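You operate a simulated robot arm through the tools that you are given. There is no shell and no other tool. Be economical: measure what you need, move in short steps, check, and stop when the job is done.

Carry out the task below with a simulated robot arm. There is one attempt and no reset: what you move stays moved.

TASK
Take the tube on the brown-topped red bench and put it away on the white bench.

It is judged by the outcome, as a careful person would: the job done as asked, and still so three seconds after it is handed in. It fails if anything else is knocked over, pushed out of place, dropped, spilled or broken.

THE ROBOT
A 7-joint arm with a two-finger parallel gripper, fixed in place. Base frame: the origin is at the foot of the arm, x ahead of it, y to its left, z up. Lengths are in m, angles in degrees, forces in N, time in s.
With the tool pointing down near the work surface it reaches from about 0.24 to 0.68 m from the base axis. Its first joint turns from -66.0 to 66.0 degrees. Payload 2.4 kg.
Tool frame: the origin (TCP) lies between the finger pads and is the grasp point; the fingertips stand 0.03 m ahead of it; z points along the fingers, y is the line along which they close. The gripper opens to 0.094 m. The fingers are 0.028 m wide and 0.01 m thick; the gripper's body (0.05 by 0.096 m) begins 0.055 m behind the TCP.
Orientation is that of the tool frame in the base frame, as [roll, pitch, yaw] about the fixed x, y, z axes, in that order (R = Rz(yaw) Ry(pitch) Rx(roll)). With the fingers straight down and closing along the base's y, the tool's x points along the base's -x, its y along +y and its z along -z.

THE INTERFACE
- The arm moves only by the tool step_arm. Its argument "motion" is one flat list of numbers, 5 for each row, row after row: the gripper command, from -1 (shut) to 1 (fully open), values between in proportion, then the shift along the tool's x, y, z in units of 250 mm (1.0 is 250 mm), then the turn about the tool's z in units of 60 degrees (1.0 is 60 degrees). In form: [claw, tx, ty, tz, twist, claw, tx, ty, tz, twist, ...]. A call has 1 to 20 rows; each row is the pose to reach, as a shift and turn from the pose commanded when the call began, along the tool's axes at that moment. A call with a number of a shift or a turn outside -1 to 1 is refused whole. A row lasts 0.2 s, in which the tool goes at most 0.05 m and 8.6 degrees; a call with a longer step from one row to the next is refused whole, and so is a gripper value outside its range. A pose out of reach is approached as far as the arm can. The call stops where the force on the tool passes 40 N (or 10 N more than at its start, if that is more) or the arm is blocked; 0.2 s more then pass. The fingers move at their own pace (about 0.153 m/s each) and stop on an object; they squeeze with about 30 N. The grip force told is the motor's: it shows also when the fingers shut on nothing. Time passes only in rows, and 0.2 s behind the last, so rows that repeat a pose let the fingers close. It gives the time, the measured TCP pose, the force on the tool (base axes), the opening and the grip force at its end, in the units of the frame above (readings bear some noise), and new pictures: "pictures" is both (left out), scene, wrist or none.
- Cameras (640 x 400 px; columns grow to the right, rows downward): "scene" is fixed at [0.0284, 0.4636, 1.4482]; the picture's right is [-0.82, -0.57, 0.00], its down [-0.30, 0.44, -0.85] and it looks along [0.48, -0.70, -0.53] (base axes); focal length 331 px, centre (320, 200). "wrist" rides on the gripper at [-0.037, 0, -0.058] in the tool frame; the picture's right is [0.00, -1.00, 0.00], its down [0.97, 0.00, -0.24] and it looks along [0.24, 0.00, 0.97] (tool axes); focal length 218 px, centre (320, 200).
- point_at(camera, pixels): for up to 12 pixels [column, row] of the newest picture of that camera ("zoom" is the newest enlarged one), the place [x, y, z] in the base frame of the surface seen there, good to about 0.002 m. No time passes.
- close_up(camera, box): a new picture of the part [left, top, right, bottom] of that camera's present view, enlarged. No time passes.
- job_done(): hands the job in; it is judged then, once.

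Work in short steps. Measure before you move; look again where a grasp or a placing could have gone wrong, and mend it. You have 60 turns and 120 pictures in all, the two below and enlarged ones among them. Open the gripper and draw the arm clear of the work before you hand the job in, unless the task says otherwise; then end with one line.

The tools are called after "Call:" as name(argument=value, ...) on one line, values as JSON. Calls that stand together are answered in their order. step_arm: Moves the arm, as the interface text tells. Its arguments: {"type":"object","properties":{"motion":{"type":"array","items":{"type":"number"}},"pictures":{"type":"string","enum":["both","scene","wrist","none"]}},"required":["motion"]} The other tools are called the same way: point_at (camera, pixels) gives the place of the surface under pixels of a picture; close_up (camera, box) takes an enlarged picture of a part of a camera's view; job_done () hands the job in.

At the start:

```text
time: 0.0
tcp_pos: [0.2957, -0.1754, 1.1669]
tool_rot: [-180.0, 0.0, -180.0]
contact_force: [-0.4, 0.0, -0.1]
width: 0.0938
grip_force: 0.0
```

scene: 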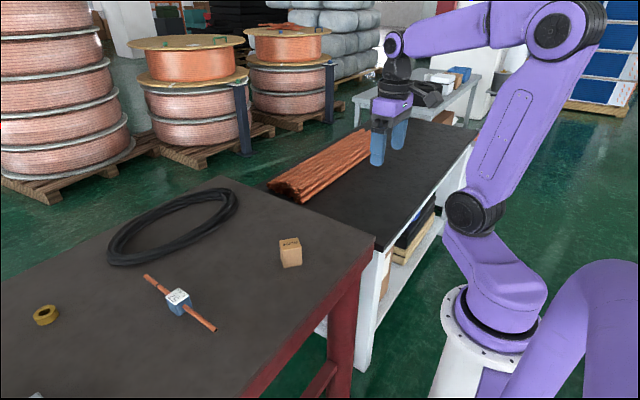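
wrist: 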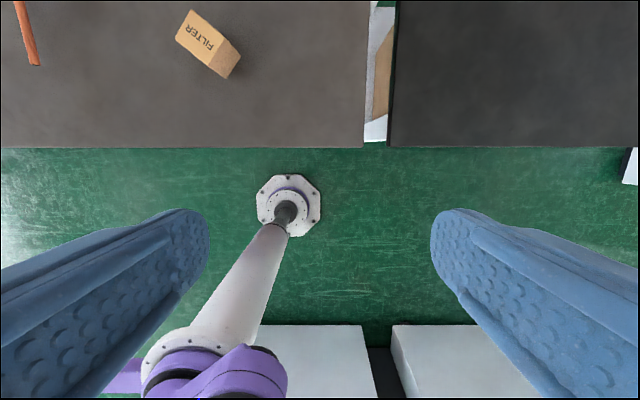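

The copper tube with a blue-and-white piece lies near (180,302) in the scene. The white bench, with a dark top, carries a bundle of tubes. I'll zoom in and measure both.

Call:
close_up(camera="scene", box=[120, 250, 240, 350])

Call:
close_up(camera="scene", box=[240, 90, 480, 240])

Call:
point_at(camera="scene", pixels=[[148, 277], [160, 287], [205, 322], [214, 329], [178, 293], [178, 309], [290, 243], [290, 265], [300, 180], [360, 210], [440, 140], [45, 314]])

```text
4.00 times, centred on (180, 300) of scene
```

zoom: 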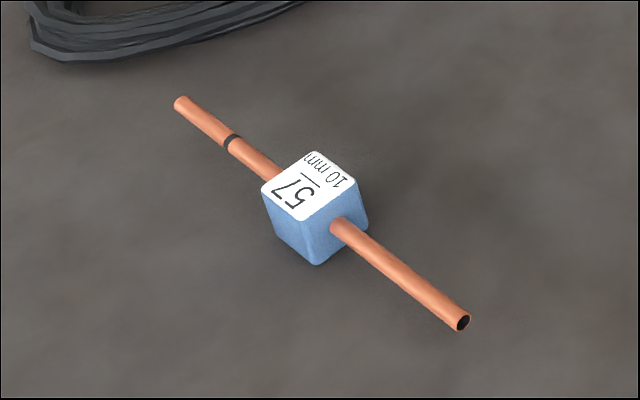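

```text
2.67 times, centred on (360, 165) of scene
```

zoom: 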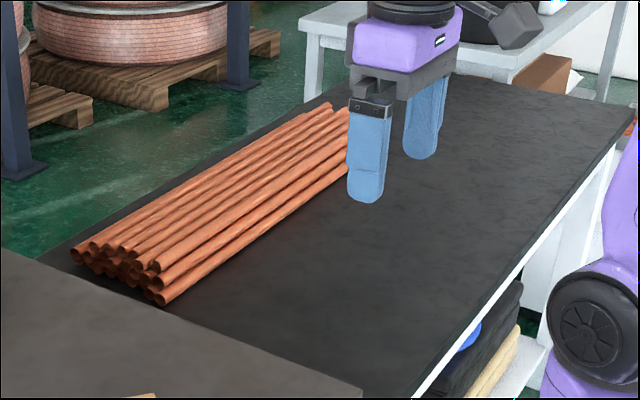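

```text
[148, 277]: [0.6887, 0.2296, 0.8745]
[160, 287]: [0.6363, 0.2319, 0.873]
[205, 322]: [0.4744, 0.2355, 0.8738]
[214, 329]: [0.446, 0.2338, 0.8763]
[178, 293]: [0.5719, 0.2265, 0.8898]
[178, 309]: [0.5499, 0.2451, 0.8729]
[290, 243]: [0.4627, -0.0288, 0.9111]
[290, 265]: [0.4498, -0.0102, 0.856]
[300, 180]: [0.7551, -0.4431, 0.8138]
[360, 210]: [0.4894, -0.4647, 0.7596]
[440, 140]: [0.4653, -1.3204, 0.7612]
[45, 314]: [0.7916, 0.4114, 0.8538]
```

The tube lies along x at y≈0.233 with its block at about (0.56, 0.23). I'll measure the white bench's edges and the bundle from the last zoom, and look at the spare space there.

Call:
point_at(camera="zoom", pixels=[[160, 300], [155, 268], [200, 325], [340, 365], [420, 385], [520, 275], [560, 210], [75, 255], [330, 108], [350, 180], [300, 250], [370, 393]])

Call:
close_up(camera="scene", box=[120, 250, 240, 350])

```text
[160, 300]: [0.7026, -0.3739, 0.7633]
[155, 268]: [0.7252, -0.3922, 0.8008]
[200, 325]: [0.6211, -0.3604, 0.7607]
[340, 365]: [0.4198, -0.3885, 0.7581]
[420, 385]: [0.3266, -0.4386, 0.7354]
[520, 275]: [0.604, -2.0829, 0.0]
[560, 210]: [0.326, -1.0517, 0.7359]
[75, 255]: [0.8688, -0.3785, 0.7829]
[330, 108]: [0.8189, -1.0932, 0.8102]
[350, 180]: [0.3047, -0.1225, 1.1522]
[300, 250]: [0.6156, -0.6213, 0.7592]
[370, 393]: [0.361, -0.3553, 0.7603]
```

```text
4.00 times, centred on (180, 300) of scene
```

zoom: 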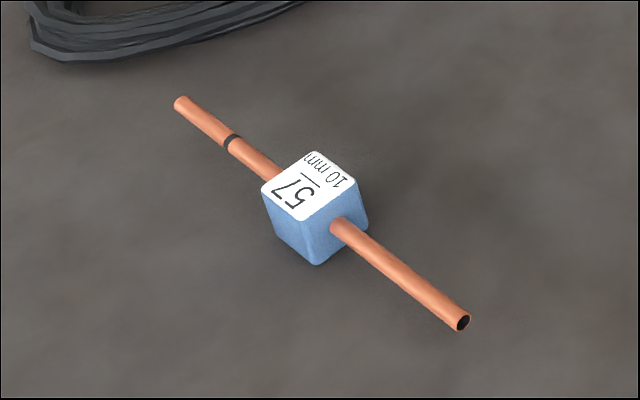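

Call:
point_at(camera="zoom", pixels=[[264, 188], [314, 153], [354, 184], [304, 220], [310, 187], [316, 263], [278, 225], [345, 232], [182, 102], [462, 317], [232, 143], [400, 270]])

Call:
point_at(camera="wrist", pixels=[[355, 100], [400, 60], [355, 20], [620, 60], [210, 45], [225, 70], [187, 12]])

```text
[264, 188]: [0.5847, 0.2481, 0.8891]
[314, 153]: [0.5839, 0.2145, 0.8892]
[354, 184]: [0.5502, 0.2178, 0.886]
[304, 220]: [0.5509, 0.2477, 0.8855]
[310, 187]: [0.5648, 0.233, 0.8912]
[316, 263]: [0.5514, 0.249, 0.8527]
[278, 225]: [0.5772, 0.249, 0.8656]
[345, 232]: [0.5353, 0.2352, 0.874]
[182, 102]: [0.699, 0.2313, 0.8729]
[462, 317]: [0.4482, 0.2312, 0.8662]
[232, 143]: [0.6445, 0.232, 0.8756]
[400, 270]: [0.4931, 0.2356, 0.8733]
```

```text
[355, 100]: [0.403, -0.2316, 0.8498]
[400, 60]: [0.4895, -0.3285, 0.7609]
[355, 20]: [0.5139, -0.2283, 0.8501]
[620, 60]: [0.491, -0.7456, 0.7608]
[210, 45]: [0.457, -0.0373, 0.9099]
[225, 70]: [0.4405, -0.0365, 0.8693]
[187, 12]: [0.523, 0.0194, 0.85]
```

The block is about 0.038 m wide, centred at (0.567, 0.2325) with its top at 0.89, and the tube spans x 0.44–0.70. First I move towards it at height.

Call:
step_arm(motion=[1, -0.05, 0.12, 0, 0, 1, -0.1, 0.24, 0, 0, 1, -0.15, 0.36, 0, 0, 1, -0.2, 0.5, 0, 0, 1, -0.25, 0.64, 0, 0, 1, -0.35, 0.78, 0, 0, 1, -0.45, 0.9, 0, 0, 1, -0.55, 1.0, 0, 0, 1, -0.55, 1.0, 0, 0], pictures="none")

```text
time: 2.0
tcp_pos: [0.4321, 0.0751, 1.1693]
tool_rot: [180.0, 0.1, -180.0]
contact_force: [0.6, -1.3, -0.3]
width: 0.0938
grip_force: 0.1
```

Now to above the block at z≈1.0.

Call:
step_arm(motion=[1, -0.07, 0.08, 0.08, 0, 1, -0.14, 0.16, 0.17, 0, 1, -0.21, 0.24, 0.25, 0, 1, -0.28, 0.32, 0.34, 0, 1, -0.35, 0.41, 0.43, 0, 1, -0.42, 0.49, 0.52, 0, 1, -0.48, 0.56, 0.6, 0, 1, -0.54, 0.63, 0.677, 0, 1, -0.54, 0.63, 0.677, 0])

```text
time: 4.0
tcp_pos: [0.5702, 0.229, 0.9984]
tool_rot: [-180.0, 0.0, 180.0]
contact_force: [0.1, 0.1, 0.1]
width: 0.0937
grip_force: 0.2
```

scene: 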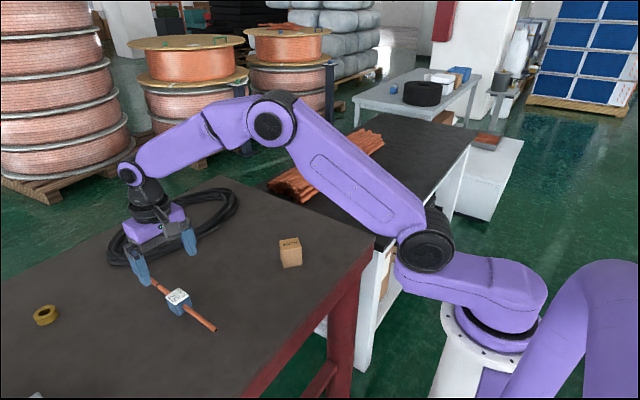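
wrist: 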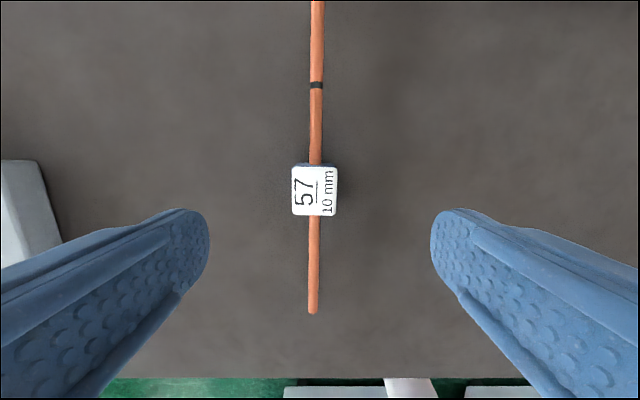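

The gripper is above the block. A white object is visible at the wrist's left (0–60,160–240), so I measure it along with the block's edges.

Call:
point_at(camera="wrist", pixels=[[292, 190], [337, 190], [315, 168], [315, 214], [317, 5], [313, 310], [40, 170], [58, 235], [10, 200], [55, 300]])

```text
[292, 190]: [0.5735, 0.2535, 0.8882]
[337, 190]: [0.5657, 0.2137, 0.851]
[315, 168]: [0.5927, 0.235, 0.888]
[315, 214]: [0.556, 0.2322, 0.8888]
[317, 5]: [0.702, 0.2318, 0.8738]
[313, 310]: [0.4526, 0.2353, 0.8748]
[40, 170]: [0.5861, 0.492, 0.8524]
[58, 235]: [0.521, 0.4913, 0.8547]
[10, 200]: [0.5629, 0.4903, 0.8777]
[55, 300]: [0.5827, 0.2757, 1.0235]
```

The block centre is at about (0.571, 0.2335) and the white object is clear of it. I descend to z≈0.884 with the gripper open.

Call:
step_arm(motion=[1, 0, 0.018, 0.1, 0, 1, 0, 0.018, 0.2, 0, 1, 0, 0.018, 0.3, 0, 1, 0, 0.018, 0.38, 0, 1, 0, 0.018, 0.43, 0, 1, 0, 0.018, 0.458, 0, 1, 0, 0.018, 0.458, 0], pictures="wrist")

```text
time: 5.6
tcp_pos: [0.57, 0.2344, 0.8834]
tool_rot: [179.9, 0.0, -180.0]
contact_force: [0.7, 0.8, 0.3]
width: 0.0939
grip_force: 0.1
```

wrist: 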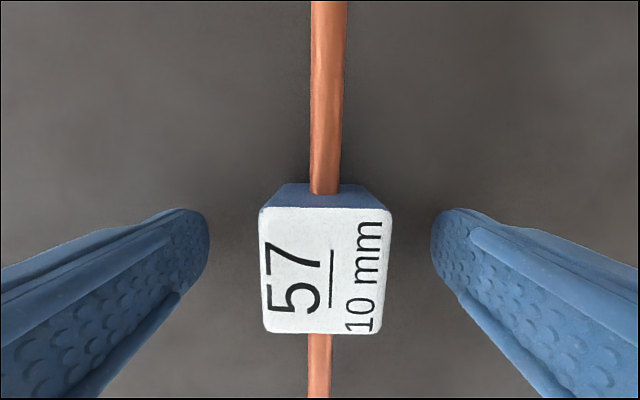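

The block is centred between the fingers. I close on it.

Call:
step_arm(motion=[0, 0, 0, 0, 0, -0.5, 0, 0, 0, 0, -1, 0, 0, 0, 0, -1, 0, 0, 0, 0, -1, 0, 0, 0, 0], pictures="wrist")

```text
time: 6.8
tcp_pos: [0.5702, 0.2342, 0.8838]
tool_rot: [-179.9, -0.1, 180.0]
contact_force: [-0.3, -0.2, -0.5]
width: 0.0399
grip_force: 29.9
```

wrist: 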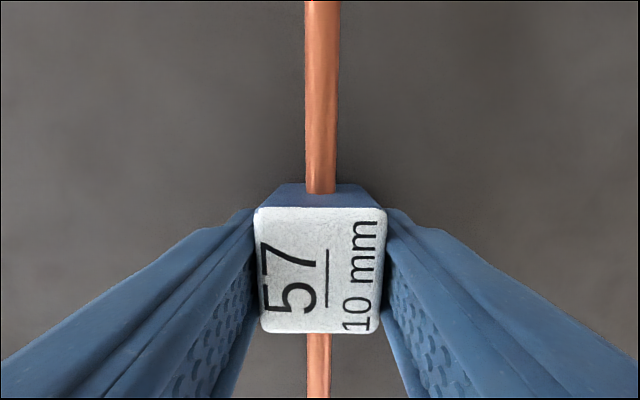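

The grip holds at 0.040 m with 30 N. I lift gently and check.

Call:
step_arm(motion=[-1, 0, 0, -0.04, 0, -1, 0, 0, -0.1, 0, -1, 0, 0, -0.2, 0, -1, 0, 0, -0.3, 0, -1, 0, 0, -0.4, 0, -1, 0, 0, -0.5, 0, -1, 0, 0, -0.5, 0])

```text
time: 8.4
tcp_pos: [0.571, 0.2358, 1.0076]
tool_rot: [-180.0, 0.0, -180.0]
contact_force: [0.0, 0.0, -0.8]
width: 0.0397
grip_force: 30.1
```

scene: 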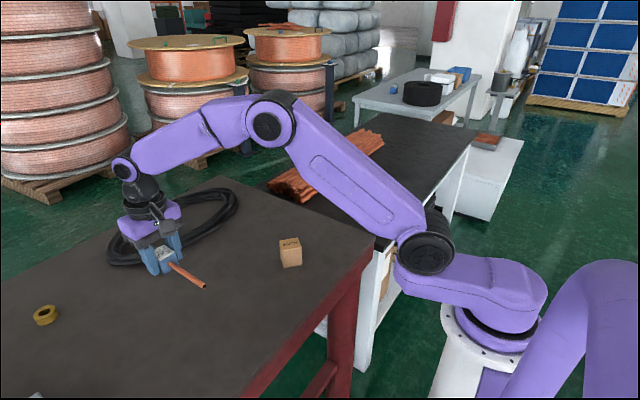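
wrist: 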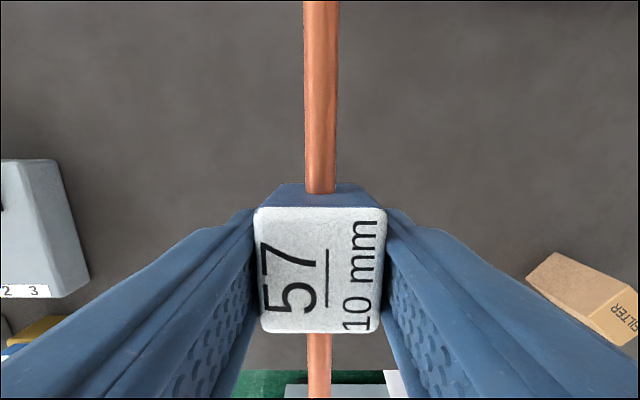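

The tube came up level. The filter box (top 0.91) lies on the way, so I rise more while crossing at about z=1.06.

Call:
step_arm(motion=[-1, 0, -0.05, -0.07, 0, -1, 0, -0.15, -0.14, 0, -1, 0, -0.28, -0.2, 0, -1, 0.02, -0.42, -0.2, 0, -1, 0.05, -0.56, -0.2, 0, -1, 0.08, -0.7, -0.2, 0, -1, 0.12, -0.83, -0.2, 0, -1, 0.16, -0.93, -0.2, 0, -1, 0.2, -1.0, -0.2, 0, -1, 0.2, -1.0, -0.2, 0], pictures="none")

Call:
step_arm(motion=[-1, 0.01, -0.07, 0, 0, -1, 0.02, -0.2, 0, 0, -1, 0.05, -0.34, 0, 0, -1, 0.08, -0.48, 0, 0, -1, 0.11, -0.62, 0, 0, -1, 0.13, -0.76, 0, 0, -1, 0.15, -0.9, 0, 0, -1, 0.16, -1.0, 0, 0, -1, 0.16, -1.0, 0, 0])

```text
time: 10.6
tcp_pos: [0.5198, -0.0153, 1.0594]
tool_rot: [180.0, 0.0, 180.0]
contact_force: [1.1, -0.4, -0.9]
width: 0.0396
grip_force: 30.0
```

```text
time: 12.6
tcp_pos: [0.4762, -0.2644, 1.0592]
tool_rot: [-180.0, 0.0, -180.0]
contact_force: [0.5, -0.7, -0.3]
width: 0.0398
grip_force: 29.9
```

scene: 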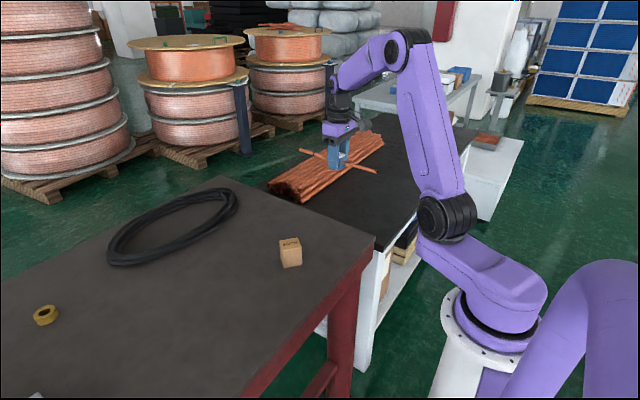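
wrist: 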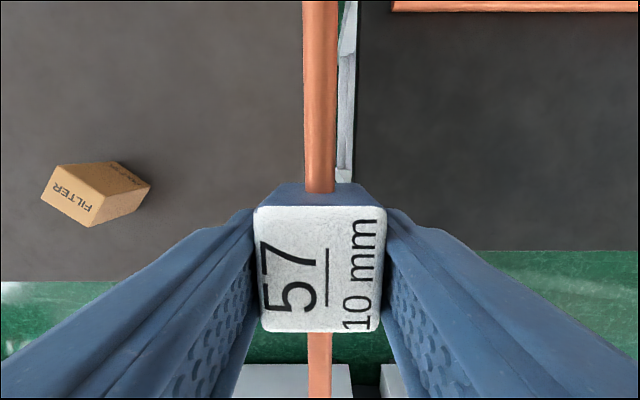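

The white bench shows free black top between the bundle (row ~10) and the near edge (row ~250). I measure both.

Call:
point_at(camera="wrist", pixels=[[400, 13], [620, 13], [500, 240], [600, 240], [368, 100], [500, 100], [500, 255]])

```text
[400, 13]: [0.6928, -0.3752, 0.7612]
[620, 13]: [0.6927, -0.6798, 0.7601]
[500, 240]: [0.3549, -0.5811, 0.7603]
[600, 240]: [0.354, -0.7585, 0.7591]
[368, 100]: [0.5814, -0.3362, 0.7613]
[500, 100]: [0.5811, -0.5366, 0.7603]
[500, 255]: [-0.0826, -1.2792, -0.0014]
```

The free strip is x 0.35–0.69, so I'll lay the tube parallel to the bundle, centred at about (0.43, -0.49). I move there at height while turning 60 degrees, then turn 30 more.

Call:
step_arm(motion=[-1, 0.02, -0.08, 0, 0.06, -1, 0.04, -0.2, 0, 0.18, -1, 0.06, -0.32, 0, 0.3, -1, 0.09, -0.44, 0, 0.42, -1, 0.11, -0.56, 0, 0.54, -1, 0.13, -0.68, 0, 0.66, -1, 0.16, -0.78, 0, 0.78, -1, 0.18, -0.86, 0, 0.9, -1, 0.185, -0.903, 0, 1.0, -1, 0.185, -0.903, 0, 1.0], pictures="none")

Call:
step_arm(motion=[-1, 0, 0, 0, 0.1, -1, 0, 0, 0, 0.2, -1, 0, 0, 0, 0.3, -1, 0, 0, 0, 0.4, -1, 0, 0, 0, 0.5, -1, 0, 0, 0, 0.5])

```text
time: 14.8
tcp_pos: [0.4317, -0.4918, 1.0586]
tool_rot: [179.9, 0.0, 119.9]
contact_force: [0.0, 0.8, -1.7]
width: 0.0393
grip_force: 30.5
```

```text
time: 16.2
tcp_pos: [0.433, -0.4916, 1.058]
tool_rot: [180.0, 0.0, 89.9]
contact_force: [-0.1, 0.0, -0.7]
width: 0.0396
grip_force: 30.1
```

scene: 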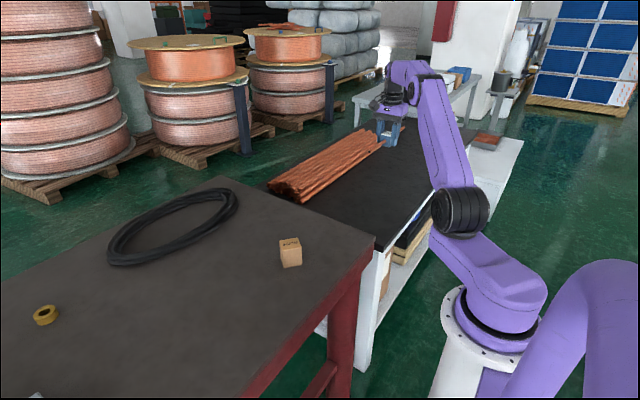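
wrist: 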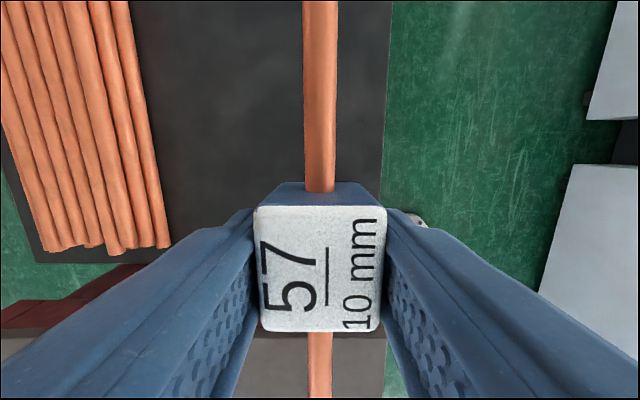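

I'm over free bench with the tube parallel to the bundle. I lower to z≈0.83 and look.

Call:
step_arm(motion=[-1, 0, 0, 0.06, 0, -1, 0, 0, 0.2, 0, -1, 0, 0, 0.36, 0, -1, 0, 0, 0.52, 0, -1, 0, 0, 0.68, 0, -1, 0, 0, 0.8, 0, -1, 0, 0, 0.9, 0, -1, 0, 0, 0.9, 0])

```text
time: 18.0
tcp_pos: [0.4329, -0.49, 0.8323]
tool_rot: [-180.0, 0.0, 90.0]
contact_force: [0.2, 0.1, -0.3]
width: 0.0399
grip_force: 30.4
```

scene: 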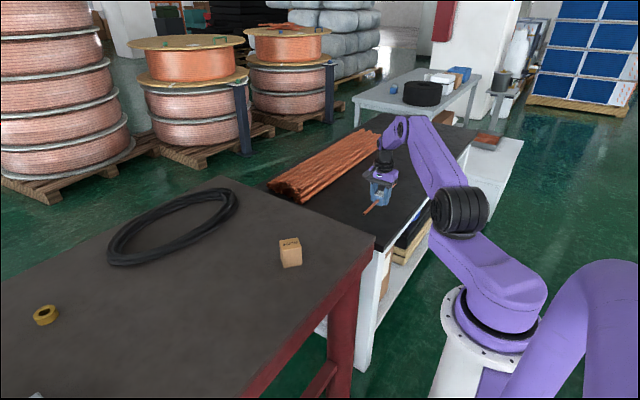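
wrist: 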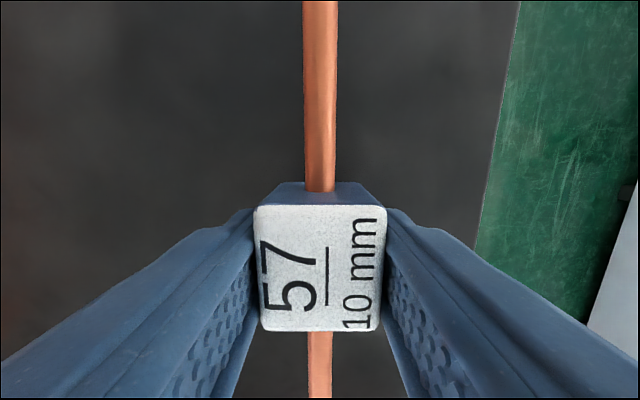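

It is well inside the edge. I lower the last 38 mm slowly, until contact.

Call:
step_arm(motion=[-1, 0, 0, 0.06, 0, -1, 0, 0, 0.11, 0, -1, 0, 0, 0.135, 0, -1, 0, 0, 0.148, 0, -1, 0, 0, 0.154, 0, -1, 0, 0, 0.154, 0], pictures="scene")

Call:
close_up(camera="scene", box=[330, 150, 450, 225])

```text
time: 19.4
tcp_pos: [0.4325, -0.4893, 0.7953]
tool_rot: [-180.0, 0.1, 89.9]
contact_force: [0.4, 0.6, -1.4]
width: 0.0396
grip_force: 30.1
```

scene: 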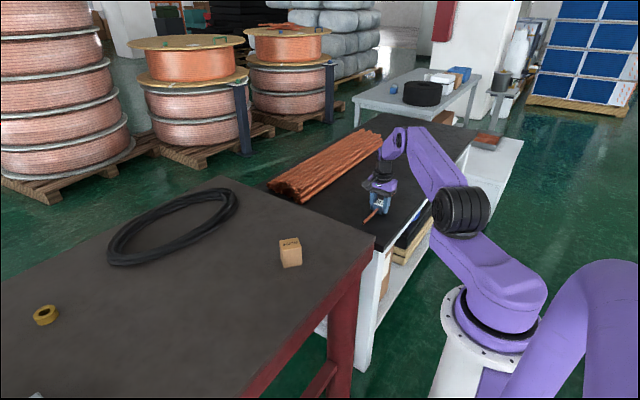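

```text
5.33 times, centred on (390, 188) of scene
```

zoom: 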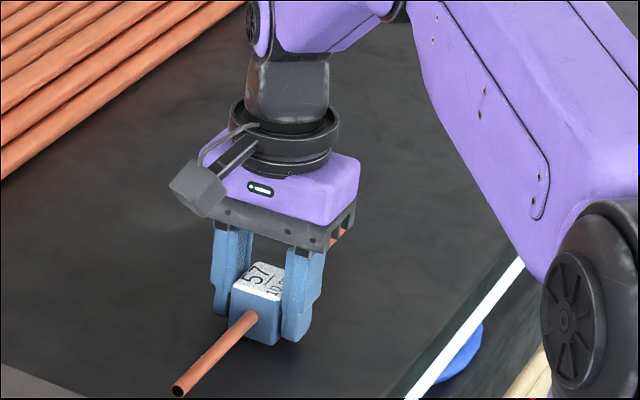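

There's no contact yet, so I go down in 1 mm steps.

Call:
step_arm(motion=[-1, 0, 0, 0.004, 0, -1, 0, 0, 0.008, 0, -1, 0, 0, 0.008, 0], pictures="none")

```text
time: 20.2
tcp_pos: [0.4314, -0.4915, 0.7932]
tool_rot: [-179.9, 0.0, 89.9]
contact_force: [-0.6, 3.1, 5.9]
width: 0.0397
grip_force: 30.2
```

There is light contact (5.9 N), so the block rests on the bench. I release and then rise.

Call:
step_arm(motion=[-0.1, 0, 0, 0, 0, 0.3, 0, 0, 0, 0, 0.6, 0, 0, 0, 0, 0.6, 0, 0, 0, 0, 0.6, 0, 0, -0.1, 0, 0.6, 0, 0, -0.25, 0, 0.6, 0, 0, -0.42, 0, 0.6, 0, 0, -0.6, 0, 0.6, 0, 0, -0.78, 0, 0.6, 0, 0, -0.95, 0, 0.6, 0, 0, -0.95, 0])

```text
time: 22.6
tcp_pos: [0.4314, -0.4928, 1.03]
tool_rot: [179.9, 0.0, 90.0]
contact_force: [0.8, -0.6, -0.5]
width: 0.0749
grip_force: 0.1
```

scene: 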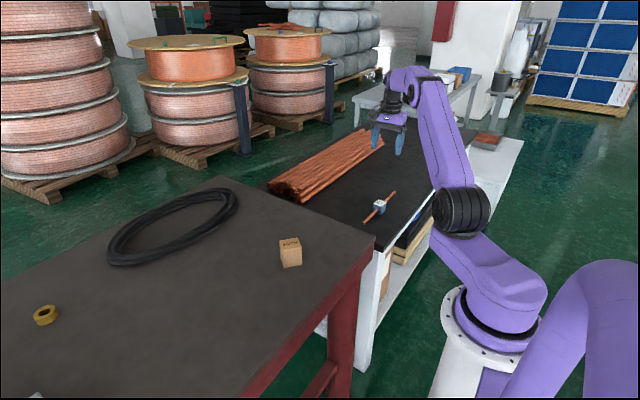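
wrist: 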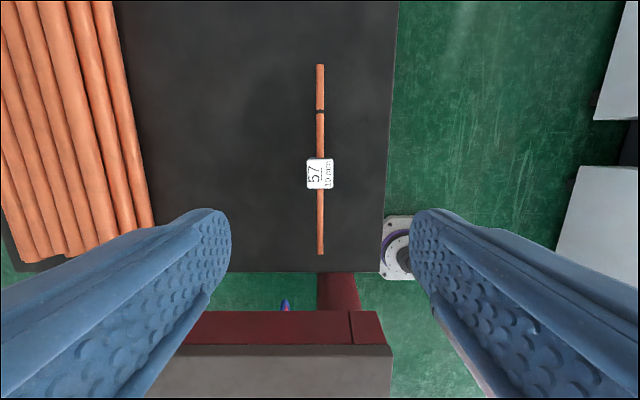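

The tube lies flat and stable on the white bench, well inside the edges and clear of the bundle. The gripper is open and about 0.24 m above it, so I hand in.

Call:
job_done()

```text
The job is handed in.
```

The tube is now on the white bench, lying flat beside the tube bundle and parallel to it; nothing else was touched.
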